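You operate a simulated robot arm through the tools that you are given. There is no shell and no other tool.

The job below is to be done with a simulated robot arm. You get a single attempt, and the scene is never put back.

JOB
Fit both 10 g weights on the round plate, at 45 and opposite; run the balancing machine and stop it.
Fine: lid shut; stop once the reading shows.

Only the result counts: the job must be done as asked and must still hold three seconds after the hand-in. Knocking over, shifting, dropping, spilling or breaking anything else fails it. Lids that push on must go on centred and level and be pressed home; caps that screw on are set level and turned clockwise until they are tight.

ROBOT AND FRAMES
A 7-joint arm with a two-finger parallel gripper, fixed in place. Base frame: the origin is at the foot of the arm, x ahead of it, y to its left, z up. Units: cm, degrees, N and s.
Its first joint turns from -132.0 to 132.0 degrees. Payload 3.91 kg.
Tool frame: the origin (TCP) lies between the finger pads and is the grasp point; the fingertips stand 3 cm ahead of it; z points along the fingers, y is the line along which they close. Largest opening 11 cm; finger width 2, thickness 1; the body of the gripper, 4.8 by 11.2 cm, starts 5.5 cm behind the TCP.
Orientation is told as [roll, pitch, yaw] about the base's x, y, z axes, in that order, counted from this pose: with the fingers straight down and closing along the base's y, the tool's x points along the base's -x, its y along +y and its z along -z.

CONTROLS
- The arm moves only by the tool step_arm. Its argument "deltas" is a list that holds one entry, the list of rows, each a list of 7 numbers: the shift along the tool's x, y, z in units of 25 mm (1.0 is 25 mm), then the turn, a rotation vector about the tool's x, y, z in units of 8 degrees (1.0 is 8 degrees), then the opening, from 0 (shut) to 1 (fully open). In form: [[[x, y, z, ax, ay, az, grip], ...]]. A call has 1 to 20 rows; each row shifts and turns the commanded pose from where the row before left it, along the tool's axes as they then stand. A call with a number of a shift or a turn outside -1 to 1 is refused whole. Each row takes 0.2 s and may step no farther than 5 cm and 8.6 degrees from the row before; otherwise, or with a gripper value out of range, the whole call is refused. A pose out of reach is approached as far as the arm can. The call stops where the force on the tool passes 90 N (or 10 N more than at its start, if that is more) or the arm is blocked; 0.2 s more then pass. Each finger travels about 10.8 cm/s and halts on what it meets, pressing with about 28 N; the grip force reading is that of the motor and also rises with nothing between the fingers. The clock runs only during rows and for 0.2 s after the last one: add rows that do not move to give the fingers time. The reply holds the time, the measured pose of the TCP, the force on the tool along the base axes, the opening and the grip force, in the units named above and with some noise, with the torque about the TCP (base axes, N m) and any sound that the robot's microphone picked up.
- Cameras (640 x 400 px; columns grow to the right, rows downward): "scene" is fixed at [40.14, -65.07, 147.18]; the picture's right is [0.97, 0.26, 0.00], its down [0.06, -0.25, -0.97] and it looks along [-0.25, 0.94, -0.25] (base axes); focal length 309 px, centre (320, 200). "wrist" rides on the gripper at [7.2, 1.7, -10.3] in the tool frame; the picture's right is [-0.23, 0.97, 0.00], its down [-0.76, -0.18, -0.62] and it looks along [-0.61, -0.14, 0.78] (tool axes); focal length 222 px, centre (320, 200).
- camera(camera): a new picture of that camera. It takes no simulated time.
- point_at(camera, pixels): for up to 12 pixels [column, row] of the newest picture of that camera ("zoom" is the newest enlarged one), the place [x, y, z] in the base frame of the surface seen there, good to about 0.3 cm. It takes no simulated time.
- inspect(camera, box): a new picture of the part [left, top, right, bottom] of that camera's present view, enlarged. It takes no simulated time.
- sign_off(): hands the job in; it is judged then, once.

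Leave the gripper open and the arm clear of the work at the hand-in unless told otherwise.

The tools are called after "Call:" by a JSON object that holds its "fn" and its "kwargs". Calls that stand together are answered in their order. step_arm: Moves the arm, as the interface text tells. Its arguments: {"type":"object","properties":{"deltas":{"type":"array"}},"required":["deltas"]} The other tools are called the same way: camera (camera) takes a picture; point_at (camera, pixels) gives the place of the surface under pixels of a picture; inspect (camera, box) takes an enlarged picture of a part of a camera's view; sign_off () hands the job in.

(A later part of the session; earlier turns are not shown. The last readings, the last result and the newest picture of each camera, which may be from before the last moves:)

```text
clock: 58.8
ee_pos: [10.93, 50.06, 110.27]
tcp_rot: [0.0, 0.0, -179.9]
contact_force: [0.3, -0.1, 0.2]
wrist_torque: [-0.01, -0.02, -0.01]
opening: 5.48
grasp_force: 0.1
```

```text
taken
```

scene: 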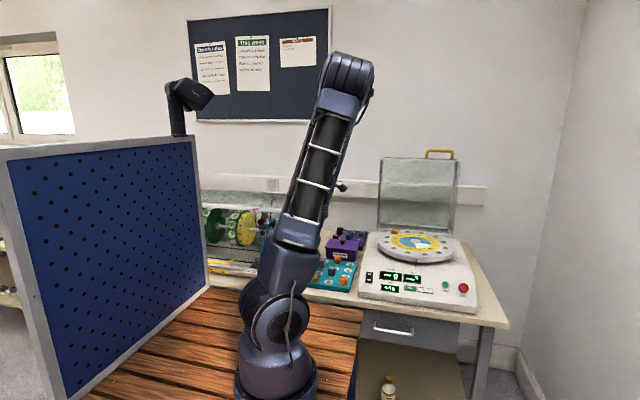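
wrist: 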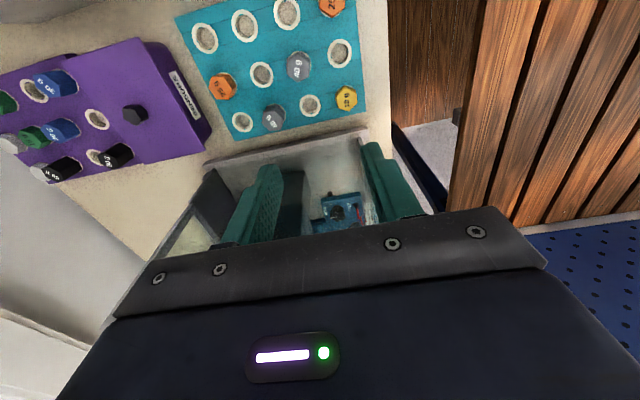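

Yaw 180 is reached (tool x now along +x, tool y along −y). I move above the weight: Δ(−2.9, −3.6) cm, then descend to z≈95 watching the pose.

Call:
{"fn": "step_arm", "kwargs": {"deltas": [[[-0.584, 0.72, 0, 0, 0, 0, 0.5], [-0.584, 0.72, 0, 0, 0, 0, 0.5], [0, 0, 0.8, 0, 0, 0, 0.5], [0, 0, 0.8, 0, 0, 0, 0.5], [0, 0, 0.8, 0, 0, 0, 0.5]]]}}

Call:
{"fn": "camera", "kwargs": {"camera": "wrist"}}

Call:
{"fn": "camera", "kwargs": {"camera": "scene"}}

```text
clock: 60.0
ee_pos: [8.29, 46.41, 104.08]
tcp_rot: [0.0, 0.0, 180.0]
contact_force: [-0.4, -0.4, 0.1]
wrist_torque: [0.04, -0.01, 0.0]
opening: 5.51
grasp_force: 0.1
```

```text
taken
```

wrist: 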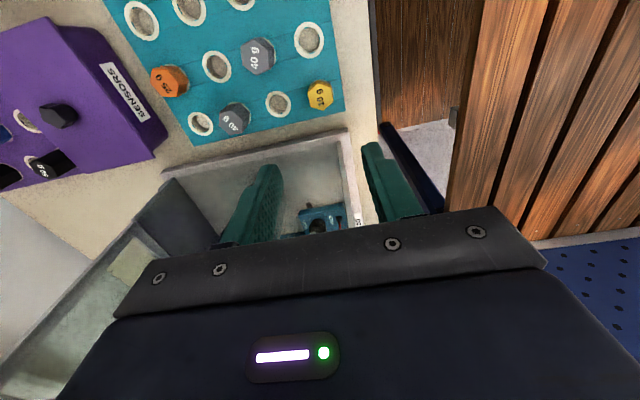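

```text
taken
```

scene: 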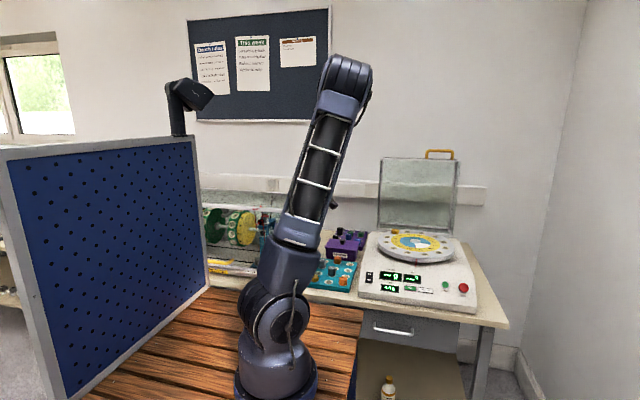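

The weight is at column 320, right between the fingers. I descend 9 cm more, watching for any contact.

Call:
{"fn": "step_arm", "kwargs": {"deltas": [[[0, 0, 0.6, 0, 0, 0, 0.5], [0, 0, 0.6, 0, 0, 0, 0.5], [0, 0, 0.6, 0, 0, 0, 0.5], [0, 0, 0.6, 0, 0, 0, 0.5], [0, 0, 0.6, 0, 0, 0, 0.5], [0, 0, 0.6, 0, 0, 0, 0.5]]]}}

Call:
{"fn": "camera", "kwargs": {"camera": "wrist"}}

Call:
{"fn": "inspect", "kwargs": {"camera": "wrist", "box": [260, 80, 380, 155]}}

Call:
{"fn": "camera", "kwargs": {"camera": "scene"}}

```text
clock: 61.4
ee_pos: [8.03, 46.51, 95.1]
tcp_rot: [0.0, 0.0, 179.9]
contact_force: [-1.0, 0.0, 0.5]
wrist_torque: [0.05, -0.05, 0.0]
opening: 5.53
grasp_force: 0.1
```

```text
taken
```

wrist: 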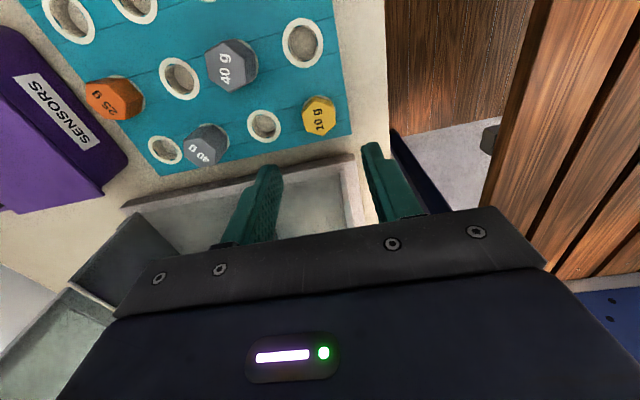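

```text
5.33 times, centred on (320, 118) of wrist
```

zoom: 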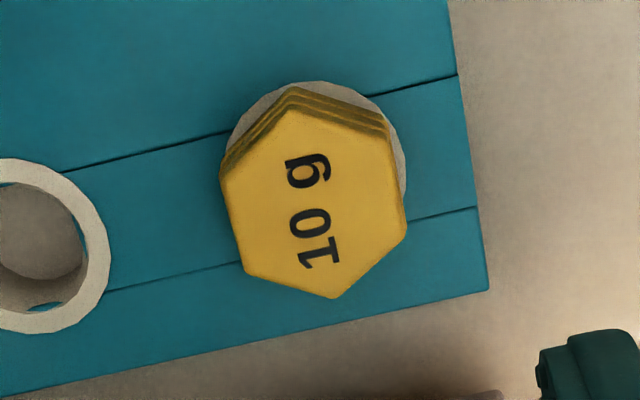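

```text
taken
```

scene: 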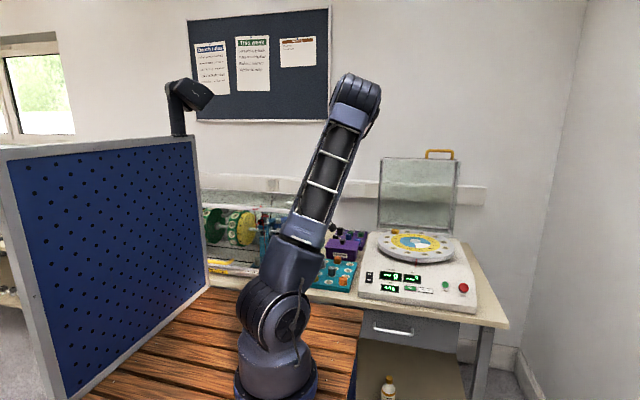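

Still tracking well. I verify the weight's centre from this closer view before the final descent.

Call:
{"fn": "point_at", "kwargs": {"camera": "zoom", "pixels": [[293, 115], [383, 142], [400, 230], [332, 291], [248, 265], [227, 180], [314, 205], [300, 350]]}}

```text
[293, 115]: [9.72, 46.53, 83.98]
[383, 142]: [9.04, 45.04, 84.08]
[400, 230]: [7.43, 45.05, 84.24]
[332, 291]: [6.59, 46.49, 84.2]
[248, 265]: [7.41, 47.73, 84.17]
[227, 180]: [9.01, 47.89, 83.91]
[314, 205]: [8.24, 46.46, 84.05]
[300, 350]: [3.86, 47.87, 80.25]
```

Centre (8.2, 46.46) matches the TCP (8.16, 46.46). I descend to z≈85.75.

Call:
{"fn": "step_arm", "kwargs": {"deltas": [[[0, 0, 0.75, 0, 0, 0, 0.5], [0, 0, 0.75, 0, 0, 0, 0.5], [0, 0, 0.75, 0, 0, 0, 0.5], [0, 0, 0.75, 0, 0, 0, 0.5], [0, 0, 0.5, 0, 0, 0, 0.5], [0, 0, 0.24, 0, 0, 0, 0.5]]]}}

Call:
{"fn": "inspect", "kwargs": {"camera": "wrist", "box": [230, 100, 410, 215]}}

Call:
{"fn": "camera", "kwargs": {"camera": "scene"}}

```text
clock: 62.8
ee_pos: [8.11, 46.43, 85.87]
tcp_rot: [0.0, 0.0, 180.0]
contact_force: [0.3, 1.1, 0.1]
wrist_torque: [-0.01, 0.01, -0.01]
opening: 5.51
grasp_force: 0.1
```

```text
3.48 times, centred on (320, 158) of wrist
```

zoom: 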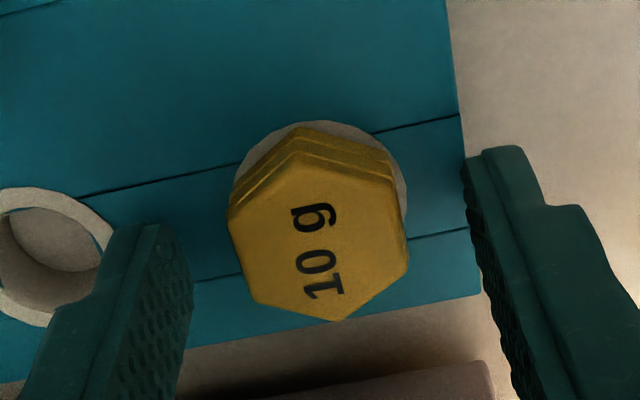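

```text
taken
```

scene: 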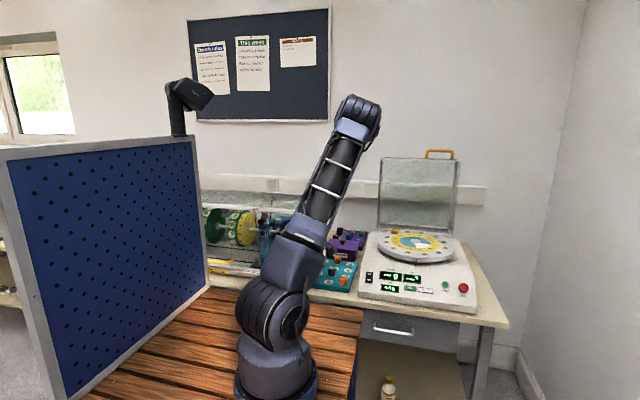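

Same picture as for the first weight. I close on it, wait, then lift slowly straight up.

Call:
{"fn": "step_arm", "kwargs": {"deltas": [[[0, 0, 0, 0, 0, 0, 0.35], [0, 0, 0, 0, 0, 0, 0.22], [0, 0, 0, 0, 0, 0, 0.2], [0, 0, 0, 0, 0, 0, 0.2]]]}}

Call:
{"fn": "inspect", "kwargs": {"camera": "wrist", "box": [230, 100, 410, 215]}}

```text
clock: 63.8
ee_pos: [8.18, 46.56, 85.88]
tcp_rot: [0.0, 0.1, 180.0]
contact_force: [-0.3, -0.2, -0.7]
wrist_torque: [-0.07, -0.02, -0.03]
opening: 2.92
grasp_force: 28.1
```

```text
3.48 times, centred on (320, 158) of wrist
```

zoom: 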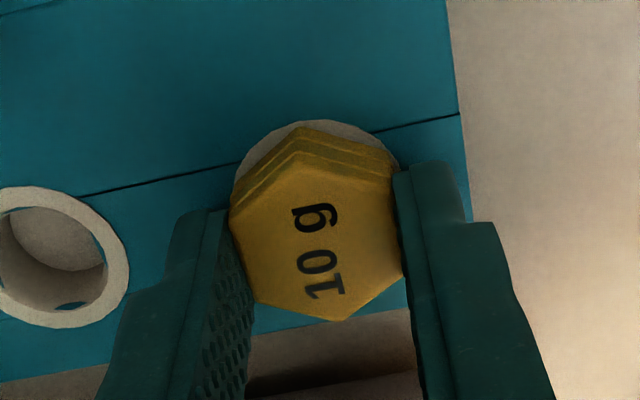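

Gripped (2.92 cm). Lifting straight up to z≈112.

Call:
{"fn": "step_arm", "kwargs": {"deltas": [[[0, 0, -0.2, 0, 0, 0, 0.2], [0, 0, -0.4, 0, 0, 0, 0.2], [0, 0, -0.5, 0, 0, 0, 0.2], [0, 0, -0.6, 0, 0, 0, 0.2], [0, 0, -0.8, 0, 0, 0, 0.2], [0, 0, -0.8, 0, 0, 0, 0.2], [0, 0, -0.8, 0, 0, 0, 0.2], [0, 0, -0.8, 0, 0, 0, 0.2], [0, 0, -0.8, 0, 0, 0, 0.2], [0, 0, -0.8, 0, 0, 0, 0.2], [0, 0, -0.8, 0, 0, 0, 0.2], [0, 0, -0.8, 0, 0, 0, 0.2], [0, 0, -0.8, 0, 0, 0, 0.2], [0, 0, -0.8, 0, 0, 0, 0.2], [0, 0, -0.8, 0, 0, 0, 0.2]]]}}

Call:
{"fn": "camera", "kwargs": {"camera": "wrist"}}

Call:
{"fn": "camera", "kwargs": {"camera": "scene"}}

```text
clock: 67.0
ee_pos: [8.5, 46.79, 112.14]
tcp_rot: [0.0, 0.0, 179.9]
contact_force: [1.3, 0.4, 0.5]
wrist_torque: [0.0, 0.05, -0.02]
opening: 2.9
grasp_force: 28.1
```

```text
taken
```

wrist: 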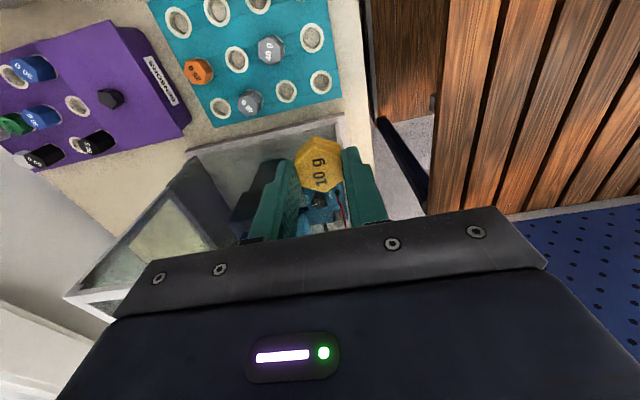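

```text
taken
```

scene: 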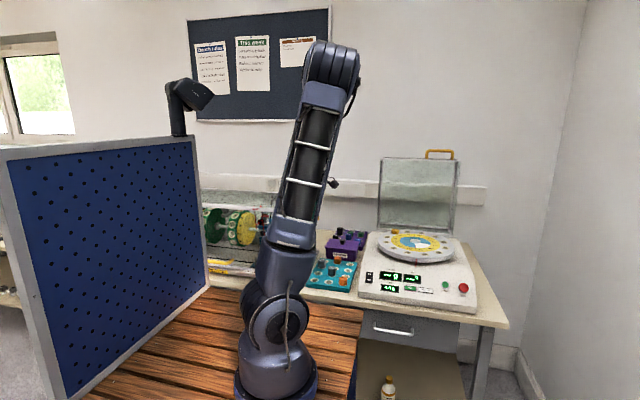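

The second weight is lifted. I unwind the yaw back to 0 at this height (in two calls) before carrying it to the machine.

Call:
{"fn": "step_arm", "kwargs": {"deltas": [[[0, 0, 0, 0, 0, 1, 0.2], [0, 0, 0, 0, 0, 1, 0.2], [0, 0, 0, 0, 0, 1, 0.2], [0, 0, 0, 0, 0, 1, 0.2], [0, 0, 0, 0, 0, 1, 0.2], [0, 0, 0, 0, 0, 1, 0.2], [0, 0, 0, 0, 0, 1, 0.2], [0, 0, 0, 0, 0, 1, 0.2], [0, 0, 0, 0, 0, 1, 0.2], [0, 0, 0, 0, 0, 1, 0.2], [0, 0, 0, 0, 0, 1, 0.2], [0, 0, 0, 0, 0, 0.5, 0.2]]]}}

Call:
{"fn": "step_arm", "kwargs": {"deltas": [[[0, 0, 0, 0, 0, 1, 0.2], [0, 0, 0, 0, 0, 1, 0.2], [0, 0, 0, 0, 0, 1, 0.2], [0, 0, 0, 0, 0, 1, 0.2], [0, 0, 0, 0, 0, 1, 0.2], [0, 0, 0, 0, 0, 1, 0.2], [0, 0, 0, 0, 0, 1, 0.2], [0, 0, 0, 0, 0, 1, 0.2], [0, 0, 0, 0, 0, 1, 0.2], [0, 0, 0, 0, 0, 1, 0.2], [0, 0, 0, 0, 0, 1, 0.2]]]}}

Call:
{"fn": "camera", "kwargs": {"camera": "scene"}}

Call:
{"fn": "camera", "kwargs": {"camera": "wrist"}}

```text
clock: 69.6
ee_pos: [8.29, 46.5, 112.14]
tcp_rot: [0.0, 0.1, 87.9]
contact_force: [-0.3, 0.2, -0.9]
wrist_torque: [-0.02, 0.01, -0.05]
opening: 2.89
grasp_force: 27.6
```

```text
clock: 72.0
ee_pos: [8.33, 46.57, 112.0]
tcp_rot: [0.1, 0.0, -0.1]
contact_force: [-0.4, -0.5, -0.8]
wrist_torque: [-0.03, -0.02, 0.04]
opening: 2.91
grasp_force: 28.1
```

```text
taken
```

scene: 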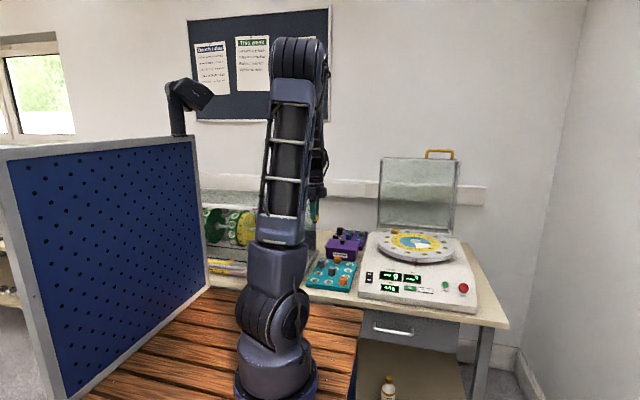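

```text
taken
```

wrist: 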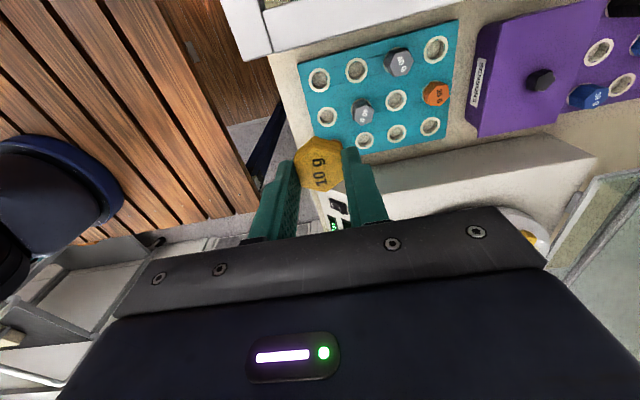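

Yaw is 0. I carry the weight at z≈112 to above the 45° hole, near (56.9, 59.1).

Call:
{"fn": "step_arm", "kwargs": {"deltas": [[[-0.97, 0.25, 0, 0, 0, 0, 0.2], [-0.97, 0.25, 0, 0, 0, 0, 0.2], [-0.97, 0.25, 0, 0, 0, 0, 0.2], [-0.97, 0.25, 0, 0, 0, 0, 0.2], [-0.97, 0.25, 0, 0, 0, 0, 0.2], [-0.97, 0.25, 0, 0, 0, 0, 0.2], [-0.97, 0.25, 0, 0, 0, 0, 0.2], [-0.97, 0.25, 0, 0, 0, 0, 0.2], [-0.97, 0.25, 0, 0, 0, 0, 0.2], [-0.97, 0.25, 0, 0, 0, 0, 0.2], [-0.97, 0.25, 0, 0, 0, 0, 0.2], [-0.97, 0.25, 0, 0, 0, 0, 0.2], [-0.97, 0.25, 0, 0, 0, 0, 0.2], [-0.97, 0.25, 0, 0, 0, 0, 0.2], [-0.97, 0.25, 0, 0, 0, 0, 0.2], [-0.97, 0.25, 0, 0, 0, 0, 0.2], [-0.97, 0.25, 0, 0, 0, 0, 0.2], [-0.97, 0.25, 0, 0, 0, 0, 0.2], [-0.97, 0.25, 0, 0, 0, 0, 0.2], [-0.97, 0.25, 0, 0, 0, 0, 0.2]]]}}

Call:
{"fn": "camera", "kwargs": {"camera": "wrist"}}

Call:
{"fn": "camera", "kwargs": {"camera": "scene"}}

```text
clock: 76.2
ee_pos: [56.69, 58.93, 112.33]
tcp_rot: [0.0, 0.0, -0.1]
contact_force: [-0.5, 0.9, 0.4]
wrist_torque: [0.01, 0.01, -0.01]
opening: 2.94
grasp_force: 27.6
```

```text
taken
```

wrist: 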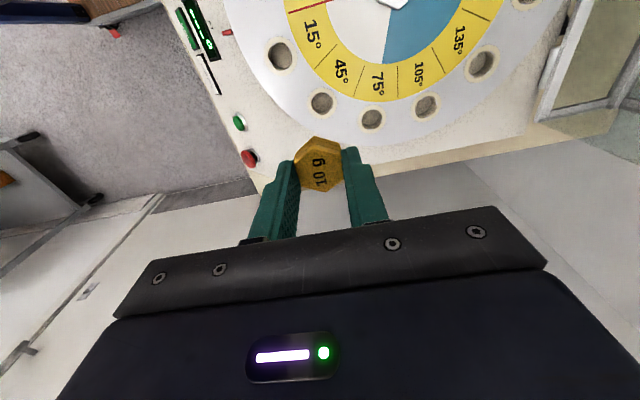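

```text
taken
```

scene: 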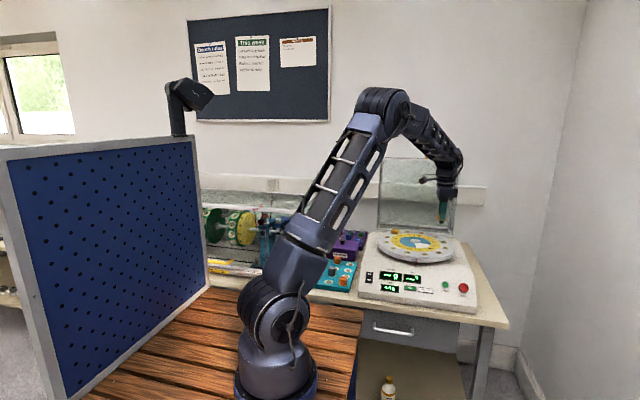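

The 45° hole shows just ahead of the weight at (322,103). I descend to z≈101.5 and measure the ring.

Call:
{"fn": "step_arm", "kwargs": {"deltas": [[[0, 0, 0.84, 0, 0, 0, 0.2], [0, 0, 0.84, 0, 0, 0, 0.2], [0, 0, 0.84, 0, 0, 0, 0.2], [0, 0, 0.84, 0, 0, 0, 0.2], [0, 0, 0.84, 0, 0, 0, 0.2]]]}}

Call:
{"fn": "inspect", "kwargs": {"camera": "wrist", "box": [270, 110, 370, 190]}}

Call:
{"fn": "inspect", "kwargs": {"camera": "scene", "box": [420, 230, 468, 262]}}

```text
clock: 77.4
ee_pos: [56.53, 58.9, 101.68]
tcp_rot: [0.1, 0.0, -0.1]
contact_force: [-0.2, -0.2, 0.0]
wrist_torque: [0.0, -0.05, 0.0]
opening: 2.92
grasp_force: 27.3
```

```text
5.00 times, centred on (320, 150) of wrist
```

zoom: 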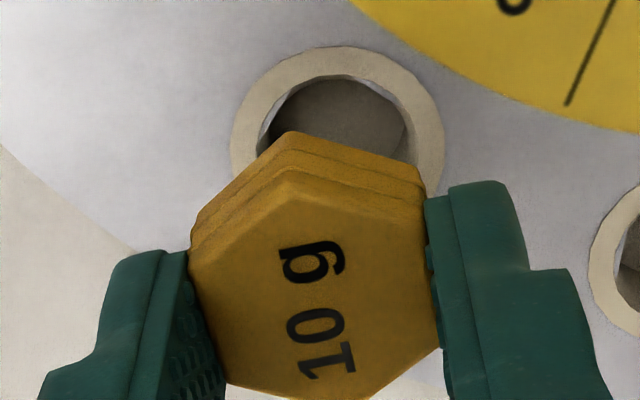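

```text
12.50 times, centred on (444, 246) of scene
```

zoom: 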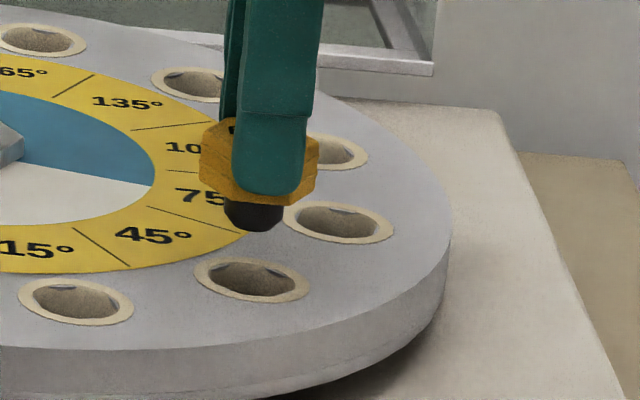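

I measure the 45° ring in the scene zoom, then in the wrist zoom.

Call:
{"fn": "point_at", "kwargs": {"camera": "zoom", "pixels": [[198, 275], [307, 284], [255, 260], [250, 299], [222, 262], [290, 268], [212, 292], [290, 298], [230, 215], [275, 215], [255, 215]]}}

Call:
{"fn": "inspect", "kwargs": {"camera": "wrist", "box": [270, 110, 370, 190]}}

Call:
{"fn": "point_at", "kwargs": {"camera": "zoom", "pixels": [[240, 150], [432, 150], [342, 55], [275, 75], [408, 80], [243, 170], [432, 175]]}}

```text
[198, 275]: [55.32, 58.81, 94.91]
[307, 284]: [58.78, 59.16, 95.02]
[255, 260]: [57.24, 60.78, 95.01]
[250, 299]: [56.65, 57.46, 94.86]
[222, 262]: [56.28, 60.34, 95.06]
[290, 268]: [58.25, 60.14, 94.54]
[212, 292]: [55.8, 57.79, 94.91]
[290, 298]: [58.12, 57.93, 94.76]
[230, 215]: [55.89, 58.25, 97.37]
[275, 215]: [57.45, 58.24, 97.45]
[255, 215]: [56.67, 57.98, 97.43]
```

```text
5.00 times, centred on (320, 150) of wrist
```

zoom: 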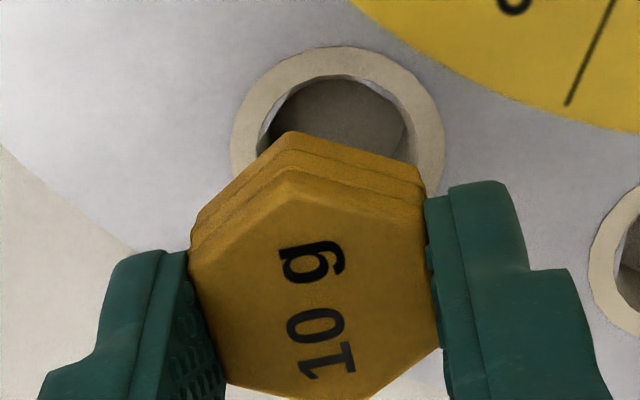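

```text
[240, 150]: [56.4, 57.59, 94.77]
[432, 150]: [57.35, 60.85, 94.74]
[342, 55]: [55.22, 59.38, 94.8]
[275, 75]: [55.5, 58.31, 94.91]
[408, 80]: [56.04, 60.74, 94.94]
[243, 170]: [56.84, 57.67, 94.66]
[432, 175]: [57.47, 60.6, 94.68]
```

Combined estimate for the 45° hole is (56.93, 59.1); the weight is at (56.65, 58.95). I correct by (+0.25, +0.13) and lower 1.5 cm for a check.

Call:
{"fn": "step_arm", "kwargs": {"deltas": [[[-0.1, 0.052, 0, 0, 0, 0, 0.2], [0, 0, 0.2, 0, 0, 0, 0.2], [0, 0, 0.2, 0, 0, 0, 0.2], [0, 0, 0.2, 0, 0, 0, 0.2]]]}}

Call:
{"fn": "inspect", "kwargs": {"camera": "wrist", "box": [270, 110, 370, 190]}}

Call:
{"fn": "inspect", "kwargs": {"camera": "scene", "box": [420, 230, 468, 262]}}

```text
clock: 78.4
ee_pos: [57.08, 59.04, 100.11]
tcp_rot: [-0.1, 0.0, 0.0]
contact_force: [0.2, -0.5, -0.3]
wrist_torque: [0.01, 0.0, -0.01]
opening: 2.93
grasp_force: 28.3
```

```text
5.00 times, centred on (320, 150) of wrist
```

zoom: 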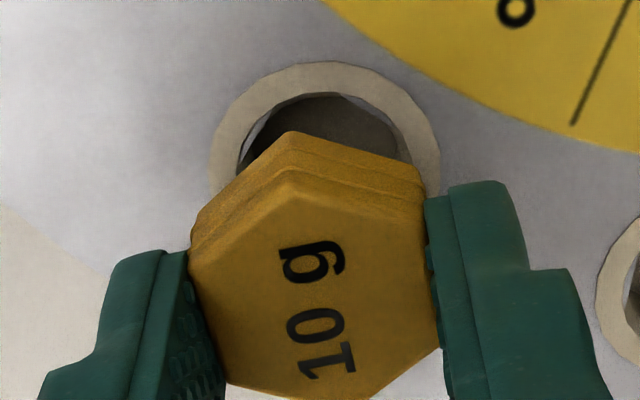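

```text
12.50 times, centred on (444, 246) of scene
```

zoom: 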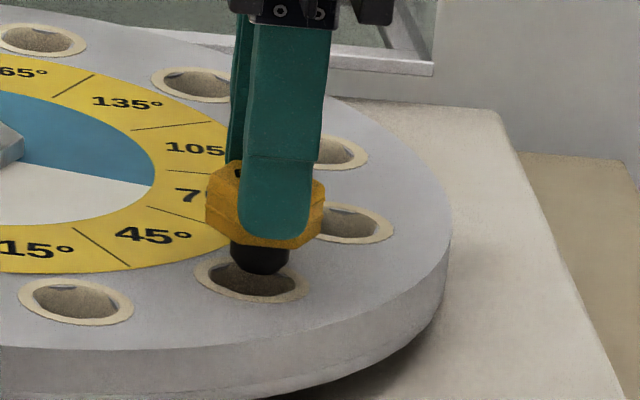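

Compared with the good alignment at 225°, the weight is ~0.18 cm too far in +x here (scene: spigot centre 260 vs ring 252). I correct that and continue down in 0.3 cm steps.

Call:
{"fn": "step_arm", "kwargs": {"deltas": [[[0.072, 0.02, 0, 0, 0, 0, 0.2], [0, 0, 0.12, 0, 0, 0, 0.2], [0, 0, 0, 0, 0, 0, 0.2]]]}}

Call:
{"fn": "inspect", "kwargs": {"camera": "scene", "box": [420, 230, 468, 262]}}

Call:
{"fn": "inspect", "kwargs": {"camera": "wrist", "box": [270, 110, 370, 190]}}

```text
clock: 79.2
ee_pos: [56.74, 58.95, 99.75]
tcp_rot: [0.0, 0.0, -0.1]
contact_force: [0.0, 0.6, 0.3]
wrist_torque: [0.01, 0.0, 0.02]
opening: 2.9
grasp_force: 28.2
```

```text
12.50 times, centred on (444, 246) of scene
```

zoom: 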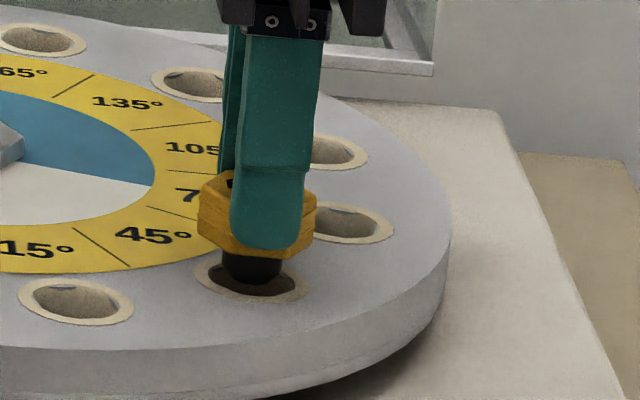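

```text
5.00 times, centred on (320, 150) of wrist
```

zoom: 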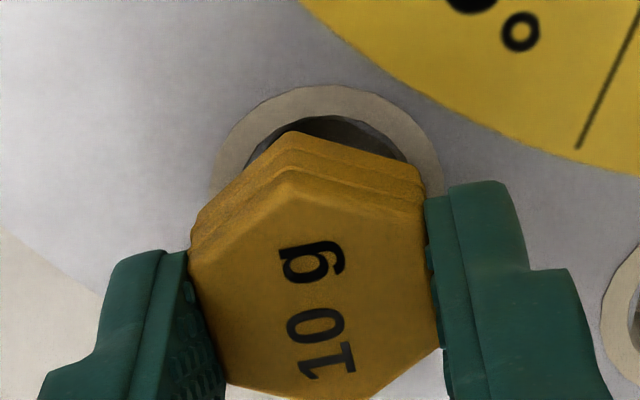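

Alignment now matches the good one (spigot centre 252, ring centre 252). I continue down.

Call:
{"fn": "step_arm", "kwargs": {"deltas": [[[0, 0.02, 0.1, 0, 0, 0, 0.2], [0, 0, 0.1, 0, 0, 0, 0.2], [0, 0, 0.1, 0, 0, 0, 0.2]]]}}

Call:
{"fn": "inspect", "kwargs": {"camera": "scene", "box": [420, 230, 468, 262]}}

```text
clock: 80.0
ee_pos: [56.73, 59.15, 99.06]
tcp_rot: [-0.1, 0.1, 0.0]
contact_force: [0.1, -1.5, 0.7]
wrist_torque: [-0.01, 0.04, -0.03]
opening: 2.93
grasp_force: 27.8
```

```text
12.50 times, centred on (444, 246) of scene
```

zoom: 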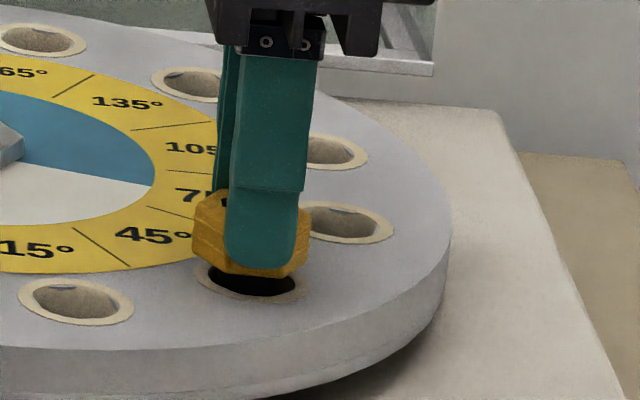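

The spigot is in the hole without resistance. Further down in small steps until contact.

Call:
{"fn": "step_arm", "kwargs": {"deltas": [[[0, 0, 0.08, 0, 0, 0, 0.2], [0, 0, 0.08, 0, 0, 0, 0.2], [0, 0, 0.06, 0, 0, 0, 0.2]]]}}

Call:
{"fn": "inspect", "kwargs": {"camera": "scene", "box": [420, 230, 468, 262]}}

```text
clock: 80.8
ee_pos: [56.57, 59.25, 98.58]
tcp_rot: [-0.1, 0.1, 0.0]
contact_force: [-0.1, -0.3, -0.4]
wrist_torque: [-0.01, 0.02, 0.03]
opening: 2.94
grasp_force: 28.3
```

```text
12.50 times, centred on (444, 246) of scene
```

zoom: 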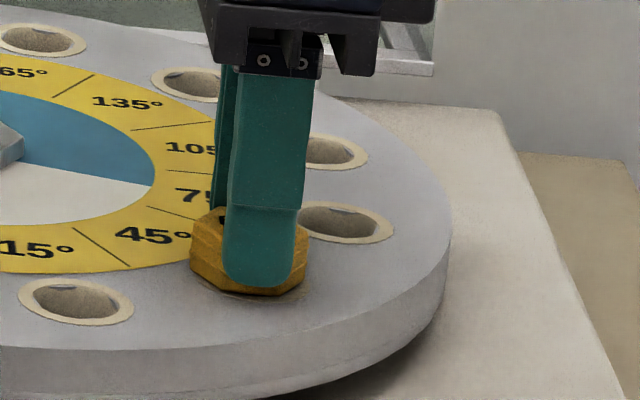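

Call:
{"fn": "step_arm", "kwargs": {"deltas": [[[0, 0, 0.04, 0, 0, 0, 0.2], [0, 0, 0.04, 0, 0, 0, 0.2]]]}}

Call:
{"fn": "inspect", "kwargs": {"camera": "scene", "box": [420, 230, 468, 262]}}

```text
clock: 81.4
ee_pos: [56.69, 59.17, 98.3]
tcp_rot: [0.0, 0.0, 0.0]
contact_force: [-0.4, -1.4, 9.5]
wrist_torque: [-0.07, 0.04, 0.01]
opening: 2.93
grasp_force: 27.7
```

```text
12.50 times, centred on (444, 246) of scene
```

zoom: 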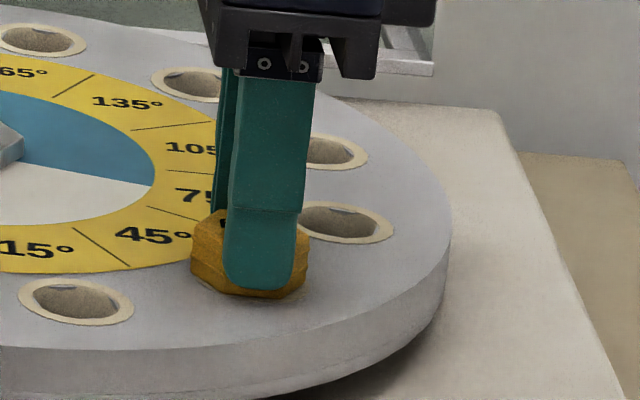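

Contact at 9.5 N: the weight is seated flat. I open the fingers and lift away.

Call:
{"fn": "step_arm", "kwargs": {"deltas": [[[0, 0, -0.02, 0, 0, 0, 0.32], [0, 0, 0, 0, 0, 0, 0.4], [0, 0, 0, 0, 0, 0, 0.45], [0, 0, -0.4, 0, 0, 0, 0.45], [0, 0, -0.8, 0, 0, 0, 0.45], [0, 0, -0.9, 0, 0, 0, 0.45], [0, 0, -0.9, 0, 0, 0, 0.45], [0, 0, -0.9, 0, 0, 0, 0.45], [0, 0, -0.9, 0, 0, 0, 0.45]]]}}

Call:
{"fn": "camera", "kwargs": {"camera": "wrist"}}

Call:
{"fn": "inspect", "kwargs": {"camera": "scene", "box": [370, 200, 470, 270]}}

```text
clock: 83.4
ee_pos: [56.76, 59.05, 110.24]
tcp_rot: [0.0, -0.1, 0.0]
contact_force: [-0.6, 0.5, -0.3]
wrist_torque: [-0.02, 0.03, -0.04]
opening: 4.94
grasp_force: 0.1
```

```text
taken
```

wrist: 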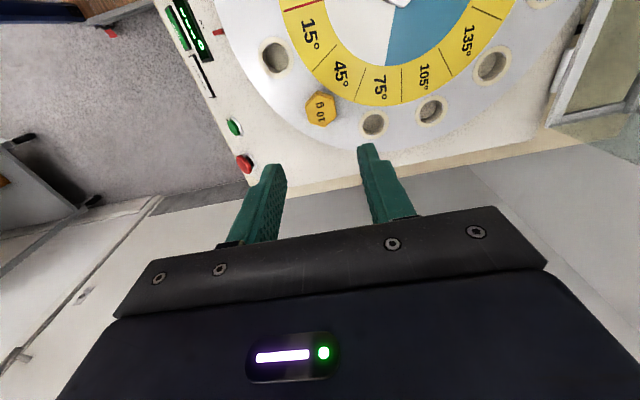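

```text
5.71 times, centred on (420, 235) of scene
```

zoom: 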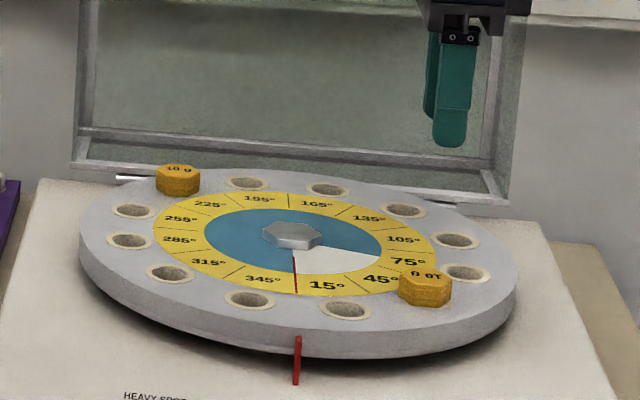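

Both weights sit flat in the 45° and 225° holes. Next I close the lid by retracing: rise to z≈137.5 and tilt the tool back to 70° in front of the handle.

Call:
{"fn": "step_arm", "kwargs": {"deltas": [[[0, 0, -0.99, 0, 0, 0, 0.28], [0, 0, -0.99, 0, 0, 0, 0.28], [0, 0, -0.99, 0, 0, 0, 0.28], [0, 0, -0.99, 0, 0, 0, 0.28], [0, 0, -0.99, 0, 0, 0, 0.28], [0, 0, -0.99, 0, 0, 0, 0.28], [0, 0, -0.99, 0, 0, 0, 0.28], [0, 0, -0.99, 0, 0, 0, 0.28], [0, 0, -0.99, 0, 0, 0, 0.28], [0, 0, -0.99, 0, 0, 0, 0.28], [0, 0, -0.99, 0, 0, 0, 0.28]]]}}

Call:
{"fn": "step_arm", "kwargs": {"deltas": [[[0, 0, 0, -0.972, 0, 0, 0.28], [0, 0, 0, -0.972, 0, 0, 0.28], [0, 0, 0, -0.972, 0, 0, 0.28], [0, 0, 0, -0.972, 0, 0, 0.28], [0, 0, 0, -0.972, 0, 0, 0.28], [0, 0, 0, -0.972, 0, 0, 0.28], [0, 0, 0, -0.972, 0, 0, 0.28], [0, 0, 0, -0.972, 0, 0, 0.28], [0, 0, 0, -0.972, 0, 0, 0.28]]]}}

Call:
{"fn": "camera", "kwargs": {"camera": "wrist"}}

Call:
{"fn": "camera", "kwargs": {"camera": "scene"}}

```text
clock: 85.8
ee_pos: [56.69, 59.04, 137.5]
tcp_rot: [-0.1, 0.0, -0.1]
contact_force: [-0.3, -0.3, 0.4]
wrist_torque: [-0.02, 0.04, 0.01]
opening: 3.06
grasp_force: 0.1
```

```text
clock: 87.8
ee_pos: [56.71, 59.12, 137.67]
tcp_rot: [70.0, -0.1, -0.2]
contact_force: [-0.1, 0.1, 0.1]
wrist_torque: [-0.02, -0.01, -0.04]
opening: 3.06
grasp_force: 0.1
```

```text
taken
```

wrist: 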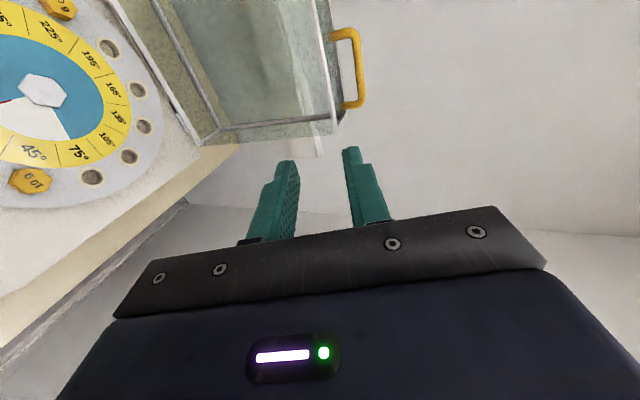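

```text
taken
```

scene: 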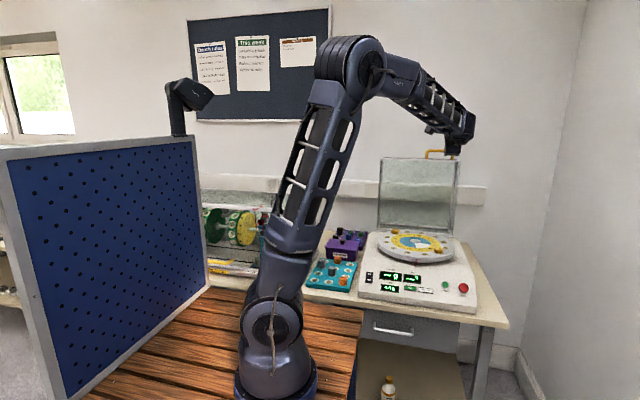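

The handle is at wrist (355,70). I measure it and then advance to just in front of it.

Call:
{"fn": "point_at", "kwargs": {"camera": "wrist", "pixels": [[359, 55], [360, 75], [361, 95], [338, 35], [350, 104], [330, 60]]}}

Call:
{"fn": "step_arm", "kwargs": {"deltas": [[[0, 0.32, 0.88, 0, 0, 0, 0.28], [0, 0.32, 0.88, 0, 0, 0, 0.28], [0, 0.32, 0.88, 0, 0, 0, 0.28], [0, 0.32, 0.88, 0, 0, 0, 0.28], [0, 0.32, 0.88, 0, 0, 0, 0.28], [0, 0.32, 0.88, 0, 0, 0, 0.28], [0, 0.32, 0.88, 0, 0, 0, 0.28], [0, 0.32, 0.88, 0, 0, 0, 0.28], [0, 0.32, 0.88, 0, 0, 0, 0.28], [0, 0, 0.9, 0, 0, 0, 0.3], [0, 0, 0.9, 0, 0, 0, 0.3], [0, 0, 0.9, 0, 0, 0, 0.3]]]}}

Call:
{"fn": "camera", "kwargs": {"camera": "wrist"}}

Call:
{"fn": "inspect", "kwargs": {"camera": "scene", "box": [390, 120, 490, 190]}}

```text
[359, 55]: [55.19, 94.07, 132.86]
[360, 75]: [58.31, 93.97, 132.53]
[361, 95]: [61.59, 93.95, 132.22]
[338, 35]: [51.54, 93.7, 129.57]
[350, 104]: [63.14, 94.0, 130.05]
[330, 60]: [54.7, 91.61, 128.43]
```

```text
clock: 90.4
ee_pos: [56.65, 86.67, 135.2]
tcp_rot: [70.0, 0.0, 0.0]
contact_force: [-0.8, -0.5, 1.6]
wrist_torque: [-0.07, -0.01, -0.01]
opening: 3.3
grasp_force: 0.0
```

```text
taken
```

wrist: 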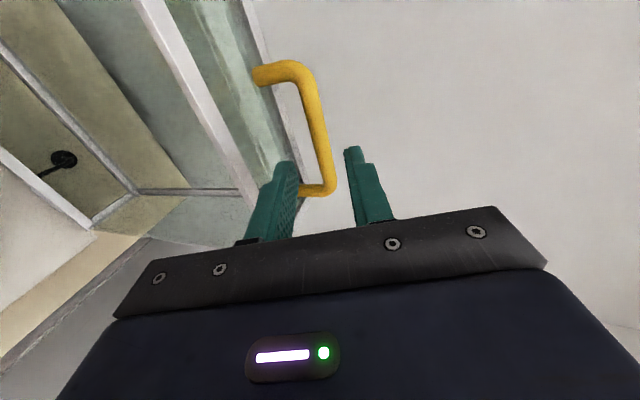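

```text
5.71 times, centred on (440, 155) of scene
```

zoom: 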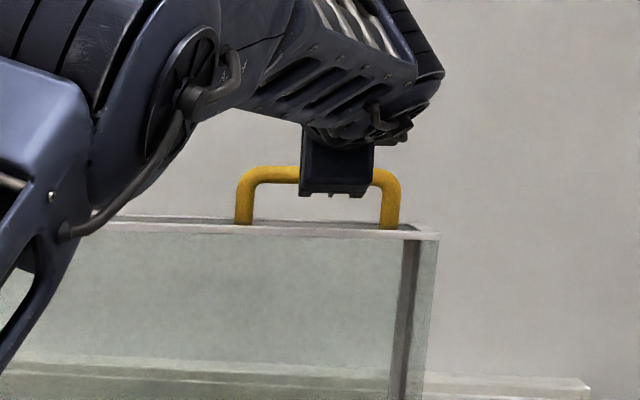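

The bar (centre ≈ y 94.5, z 132) lies within the finger gap. I advance 8 cm along the tool axis to straddle it.

Call:
{"fn": "step_arm", "kwargs": {"deltas": [[[0, -0.05, 0.7, 0, 0, 0, 0.3], [0, -0.05, 0.7, 0, 0, 0, 0.3], [0, 0, 0.7, 0, 0, 0, 0.3], [0, 0, 0.6, 0, 0, 0, 0.3], [0, 0, 0.4, 0, 0, 0, 0.3]]]}}

Call:
{"fn": "camera", "kwargs": {"camera": "wrist"}}

Call:
{"fn": "inspect", "kwargs": {"camera": "scene", "box": [390, 120, 490, 190]}}

```text
clock: 91.6
ee_pos: [56.6, 93.74, 132.28]
tcp_rot: [70.0, 0.0, -0.1]
contact_force: [0.3, -0.1, 0.8]
wrist_torque: [-0.02, -0.04, 0.01]
opening: 3.3
grasp_force: 0.1
```

```text
taken
```

wrist: 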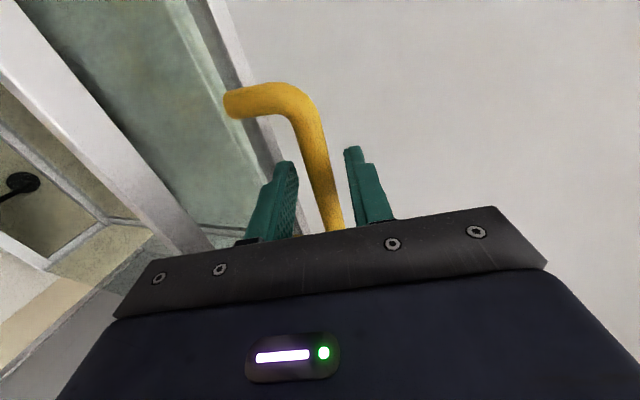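

```text
5.71 times, centred on (440, 155) of scene
```

zoom: 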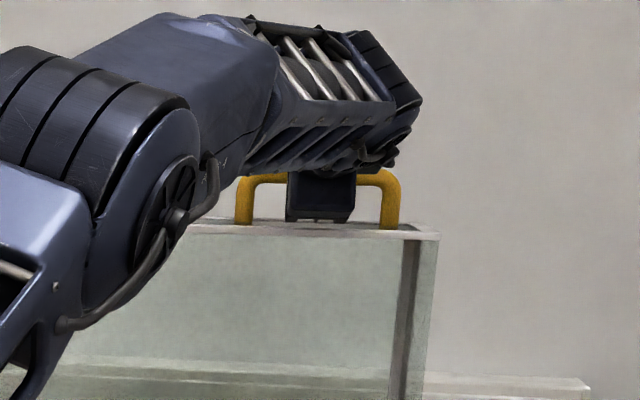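

The bar is well between the fingers. I grip it and pull the lid forward along the fitted arc (hinge ≈ (86.2, 91.6), radius ≈ 41.1), first ~8°.

Call:
{"fn": "step_arm", "kwargs": {"deltas": [[[0, 0, 0, 0, 0, 0, 0.1], [0, 0, 0, 0, 0, 0, 0.1], [0, 0, 0, 0, 0, 0, 0.1], [0, -0.144, -0.618, 0, 0, 0, 0.1], [0, -0.144, -0.618, 0, 0, 0, 0.1], [0, -0.149, -0.555, 0, 0, 0, 0.1], [0, -0.149, -0.555, 0, 0, 0, 0.1]]]}}

Call:
{"fn": "camera", "kwargs": {"camera": "wrist"}}

```text
clock: 93.2
ee_pos: [56.61, 87.76, 133.32]
tcp_rot: [70.1, -0.1, -0.2]
contact_force: [-2.1, 2.5, 25.7]
wrist_torque: [0.49, 0.71, 0.81]
opening: 1.43
grasp_force: 44.8
```

```text
taken
```

wrist: 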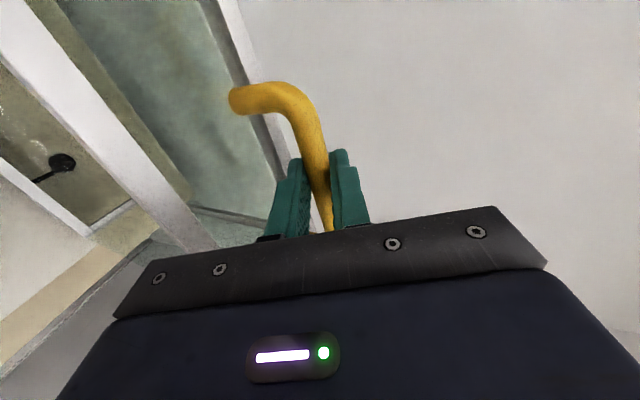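

Grip holds; 26 N radial means I'm slightly inside the arc. I add a bit of height and continue.

Call:
{"fn": "step_arm", "kwargs": {"deltas": [[[0, -0.126, -0.563, 0, 0, 0, 0.1], [0, -0.126, -0.563, 0, 0, 0, 0.1], [0, -0.21, -0.53, 0, 0, 0, 0.1], [0, -0.223, -0.53, 0, 0, 0, 0.1]]]}}

Call:
{"fn": "camera", "kwargs": {"camera": "scene"}}

```text
clock: 94.2
ee_pos: [56.65, 82.02, 133.18]
tcp_rot: [69.9, 0.1, 0.1]
contact_force: [-11.6, 0.6, 3.4]
wrist_torque: [0.06, 0.63, 0.89]
opening: 1.43
grasp_force: 45.1
```

```text
taken
```

scene: 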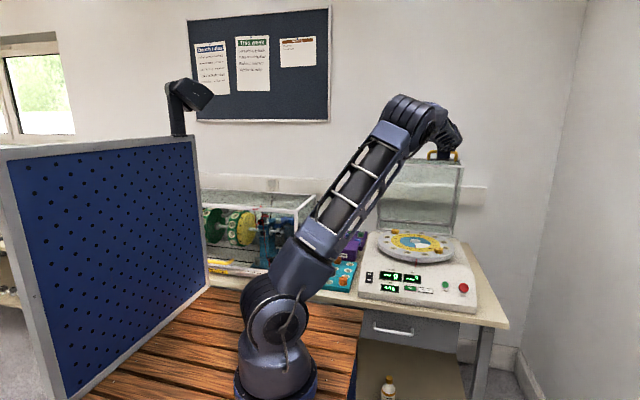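

Good, small forces. Continuing to about 68° while levelling the tool.

Call:
{"fn": "step_arm", "kwargs": {"deltas": [[[0, -0.27, -0.512, -0.3125, 0, 0, 0.1], [0, -0.247, -0.523, -0.3125, 0, 0, 0.1], [0, -0.26, -0.515, -0.3125, 0, 0, 0.1], [0, -0.238, -0.525, -0.3125, 0, 0, 0.1]]]}}

```text
clock: 95.2
ee_pos: [56.57, 76.34, 132.08]
tcp_rot: [79.8, 0.0, -0.1]
contact_force: [-4.6, 4.9, -14.2]
wrist_torque: [0.12, 0.43, 0.48]
opening: 1.46
grasp_force: 44.8
```

Radial error about 0.2 cm outward; I correct and continue to ~60°.

Call:
{"fn": "step_arm", "kwargs": {"deltas": [[[0, -0.2915, -0.513, -0.3125, 0, 0, 0.1], [0, -0.269, -0.525, -0.3125, 0, 0, 0.1], [0, -0.2445, -0.523, -0.3125, 0, 0, 0.1], [0, -0.2215, -0.533, -0.3125, 0, 0, 0.1]]]}}

Call:
{"fn": "camera", "kwargs": {"camera": "wrist"}}

Call:
{"fn": "camera", "kwargs": {"camera": "scene"}}

```text
clock: 96.2
ee_pos: [56.69, 71.0, 130.26]
tcp_rot: [90.0, 0.1, 0.0]
contact_force: [-12.9, 7.3, -17.5]
wrist_torque: [-0.01, 0.41, 0.94]
opening: 1.47
grasp_force: 45.2
```

```text
taken
```

wrist: 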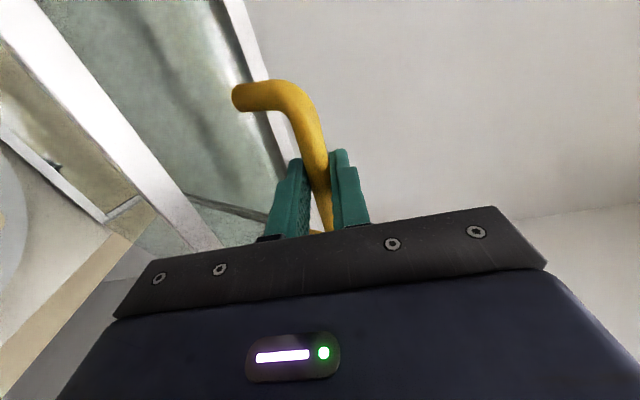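

```text
taken
```

scene: 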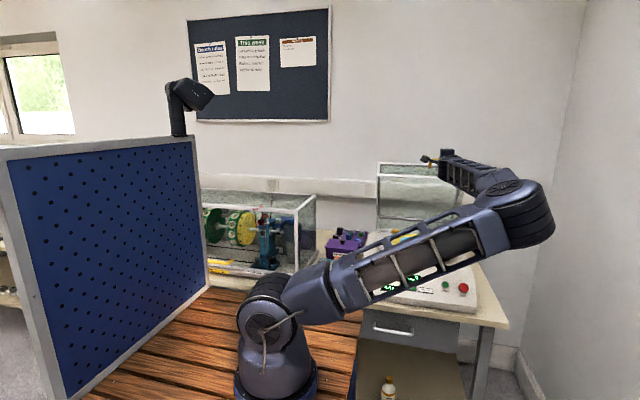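

The lid is at about 60°, supported. I notice the elbow has swung down to the right side, at scene (525,215). I check where the elbow and upper arm are relative to the machine and table before continuing.

Call:
{"fn": "point_at", "kwargs": {"camera": "scene", "pixels": [[525, 215], [545, 235], [500, 195], [450, 260], [400, 285], [330, 290], [460, 170], [510, 240], [480, 235], [372, 305]]}}

Call:
{"fn": "inspect", "kwargs": {"camera": "scene", "box": [240, 140, 580, 380]}}

```text
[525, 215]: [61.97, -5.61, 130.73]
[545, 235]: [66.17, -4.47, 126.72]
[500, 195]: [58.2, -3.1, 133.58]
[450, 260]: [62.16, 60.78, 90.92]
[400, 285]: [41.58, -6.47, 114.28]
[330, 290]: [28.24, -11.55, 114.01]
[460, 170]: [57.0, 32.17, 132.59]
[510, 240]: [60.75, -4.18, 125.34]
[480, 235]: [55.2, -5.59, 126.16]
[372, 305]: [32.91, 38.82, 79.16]
```

```text
1.67 times, centred on (410, 260) of scene
```

zoom: 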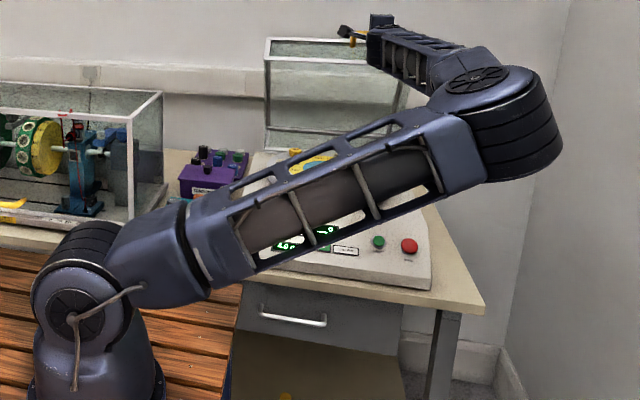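

Elbow at ≈(62, 2, 128), upper arm in free space in front of the machine, nothing near it. I loosen to a cage around the bar (lower finger will carry the lid) and lower it to ~50° while watching the arm.

Call:
{"fn": "step_arm", "kwargs": {"deltas": [[[0, 0, 0, 0, 0, 0, 0.22], [0, 0, 0, 0, 0, 0, 0.24], [0, -0.306, -0.664, 0, 0, 0, 0.24], [0, -0.306, -0.664, 0, 0, 0, 0.24]]]}}

Call:
{"fn": "camera", "kwargs": {"camera": "wrist"}}

Call:
{"fn": "camera", "kwargs": {"camera": "scene"}}

```text
clock: 97.2
ee_pos: [56.67, 67.58, 128.89]
tcp_rot: [90.0, 0.0, 0.0]
contact_force: [-0.7, 0.2, 0.6]
wrist_torque: [0.01, 0.01, 0.0]
opening: 2.65
grasp_force: 0.0
```

```text
taken
```

wrist: 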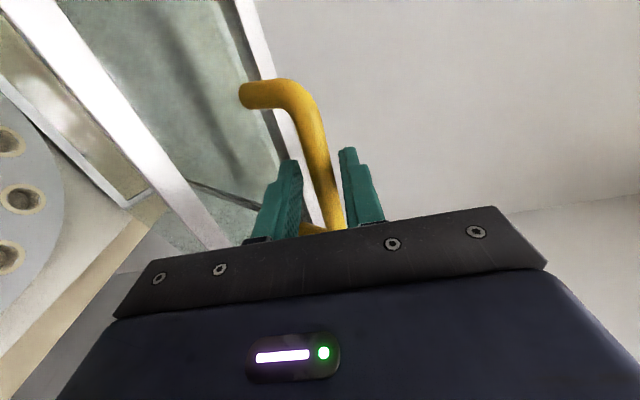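

```text
taken
```

scene: 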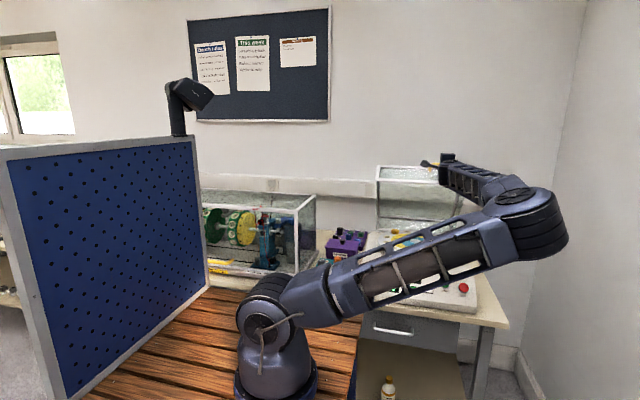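

Bar remains caged with negligible force. I continue lowering to about 40°.

Call:
{"fn": "step_arm", "kwargs": {"deltas": [[[0, -0.34, -0.64, 0, 0, 0, 0.24], [0, -0.34, -0.64, 0, 0, 0, 0.24], [0, -0.42, -0.581, 0, 0, 0, 0.24], [0, -0.42, -0.581, 0, 0, 0, 0.24]]]}}

Call:
{"fn": "camera", "kwargs": {"camera": "wrist"}}

Call:
{"fn": "camera", "kwargs": {"camera": "scene"}}

```text
clock: 98.2
ee_pos: [57.01, 61.5, 124.94]
tcp_rot: [90.0, 0.0, -0.1]
contact_force: [0.7, 1.3, -2.3]
wrist_torque: [-0.02, 0.0, 0.01]
opening: 2.71
grasp_force: 0.8
```

```text
taken
```

wrist: 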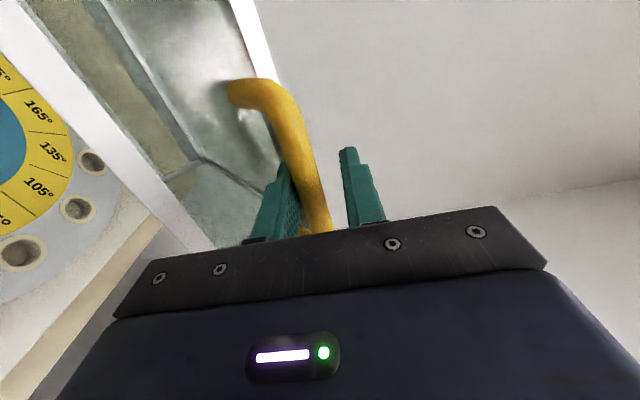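

```text
taken
```

scene: 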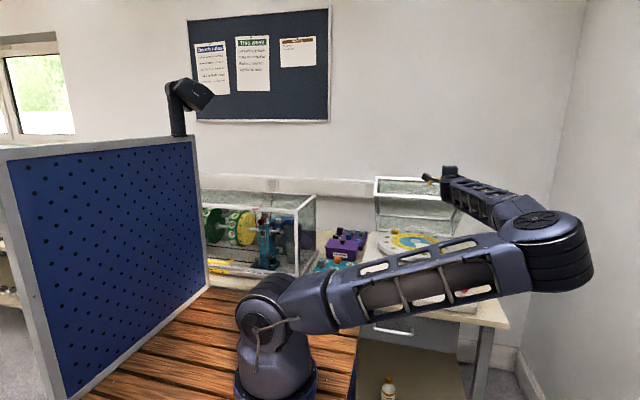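

The bar rests on the lower finger (2.3 N). Continuing down to about 32°.

Call:
{"fn": "step_arm", "kwargs": {"deltas": [[[0, -0.388, -0.59, 0, 0, 0, 0.24], [0, -0.388, -0.59, 0, 0, 0, 0.24], [0, -0.51, -0.5, 0, 0, 0, 0.24], [0, -0.51, -0.5, 0, 0, 0, 0.24]]]}}

Call:
{"fn": "camera", "kwargs": {"camera": "scene"}}

Call:
{"fn": "camera", "kwargs": {"camera": "wrist"}}

Call:
{"fn": "point_at", "kwargs": {"camera": "scene", "pixels": [[545, 245], [570, 270], [480, 290], [400, 310], [330, 310]]}}

```text
clock: 99.2
ee_pos: [56.8, 56.05, 120.56]
tcp_rot: [90.1, 0.0, -0.2]
contact_force: [-0.5, 0.6, -1.8]
wrist_torque: [0.0, 0.05, -0.02]
opening: 2.7
grasp_force: 0.8
```

```text
taken
```

scene: 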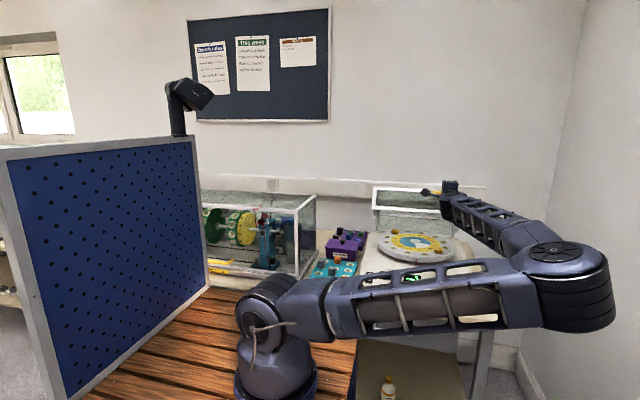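

```text
taken
```

wrist: 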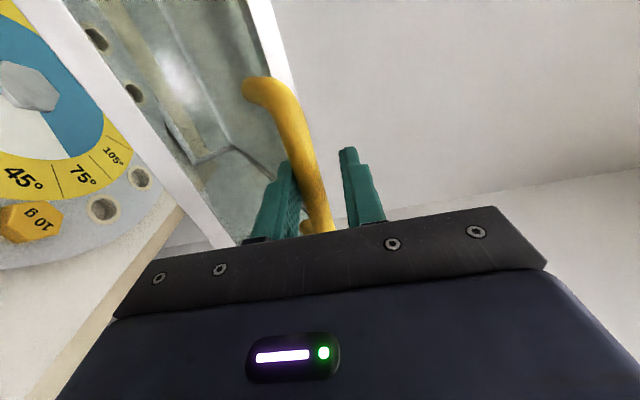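

```text
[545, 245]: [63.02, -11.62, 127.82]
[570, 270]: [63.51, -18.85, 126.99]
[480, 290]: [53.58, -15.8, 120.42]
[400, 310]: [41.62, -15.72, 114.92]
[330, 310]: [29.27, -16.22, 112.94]
```

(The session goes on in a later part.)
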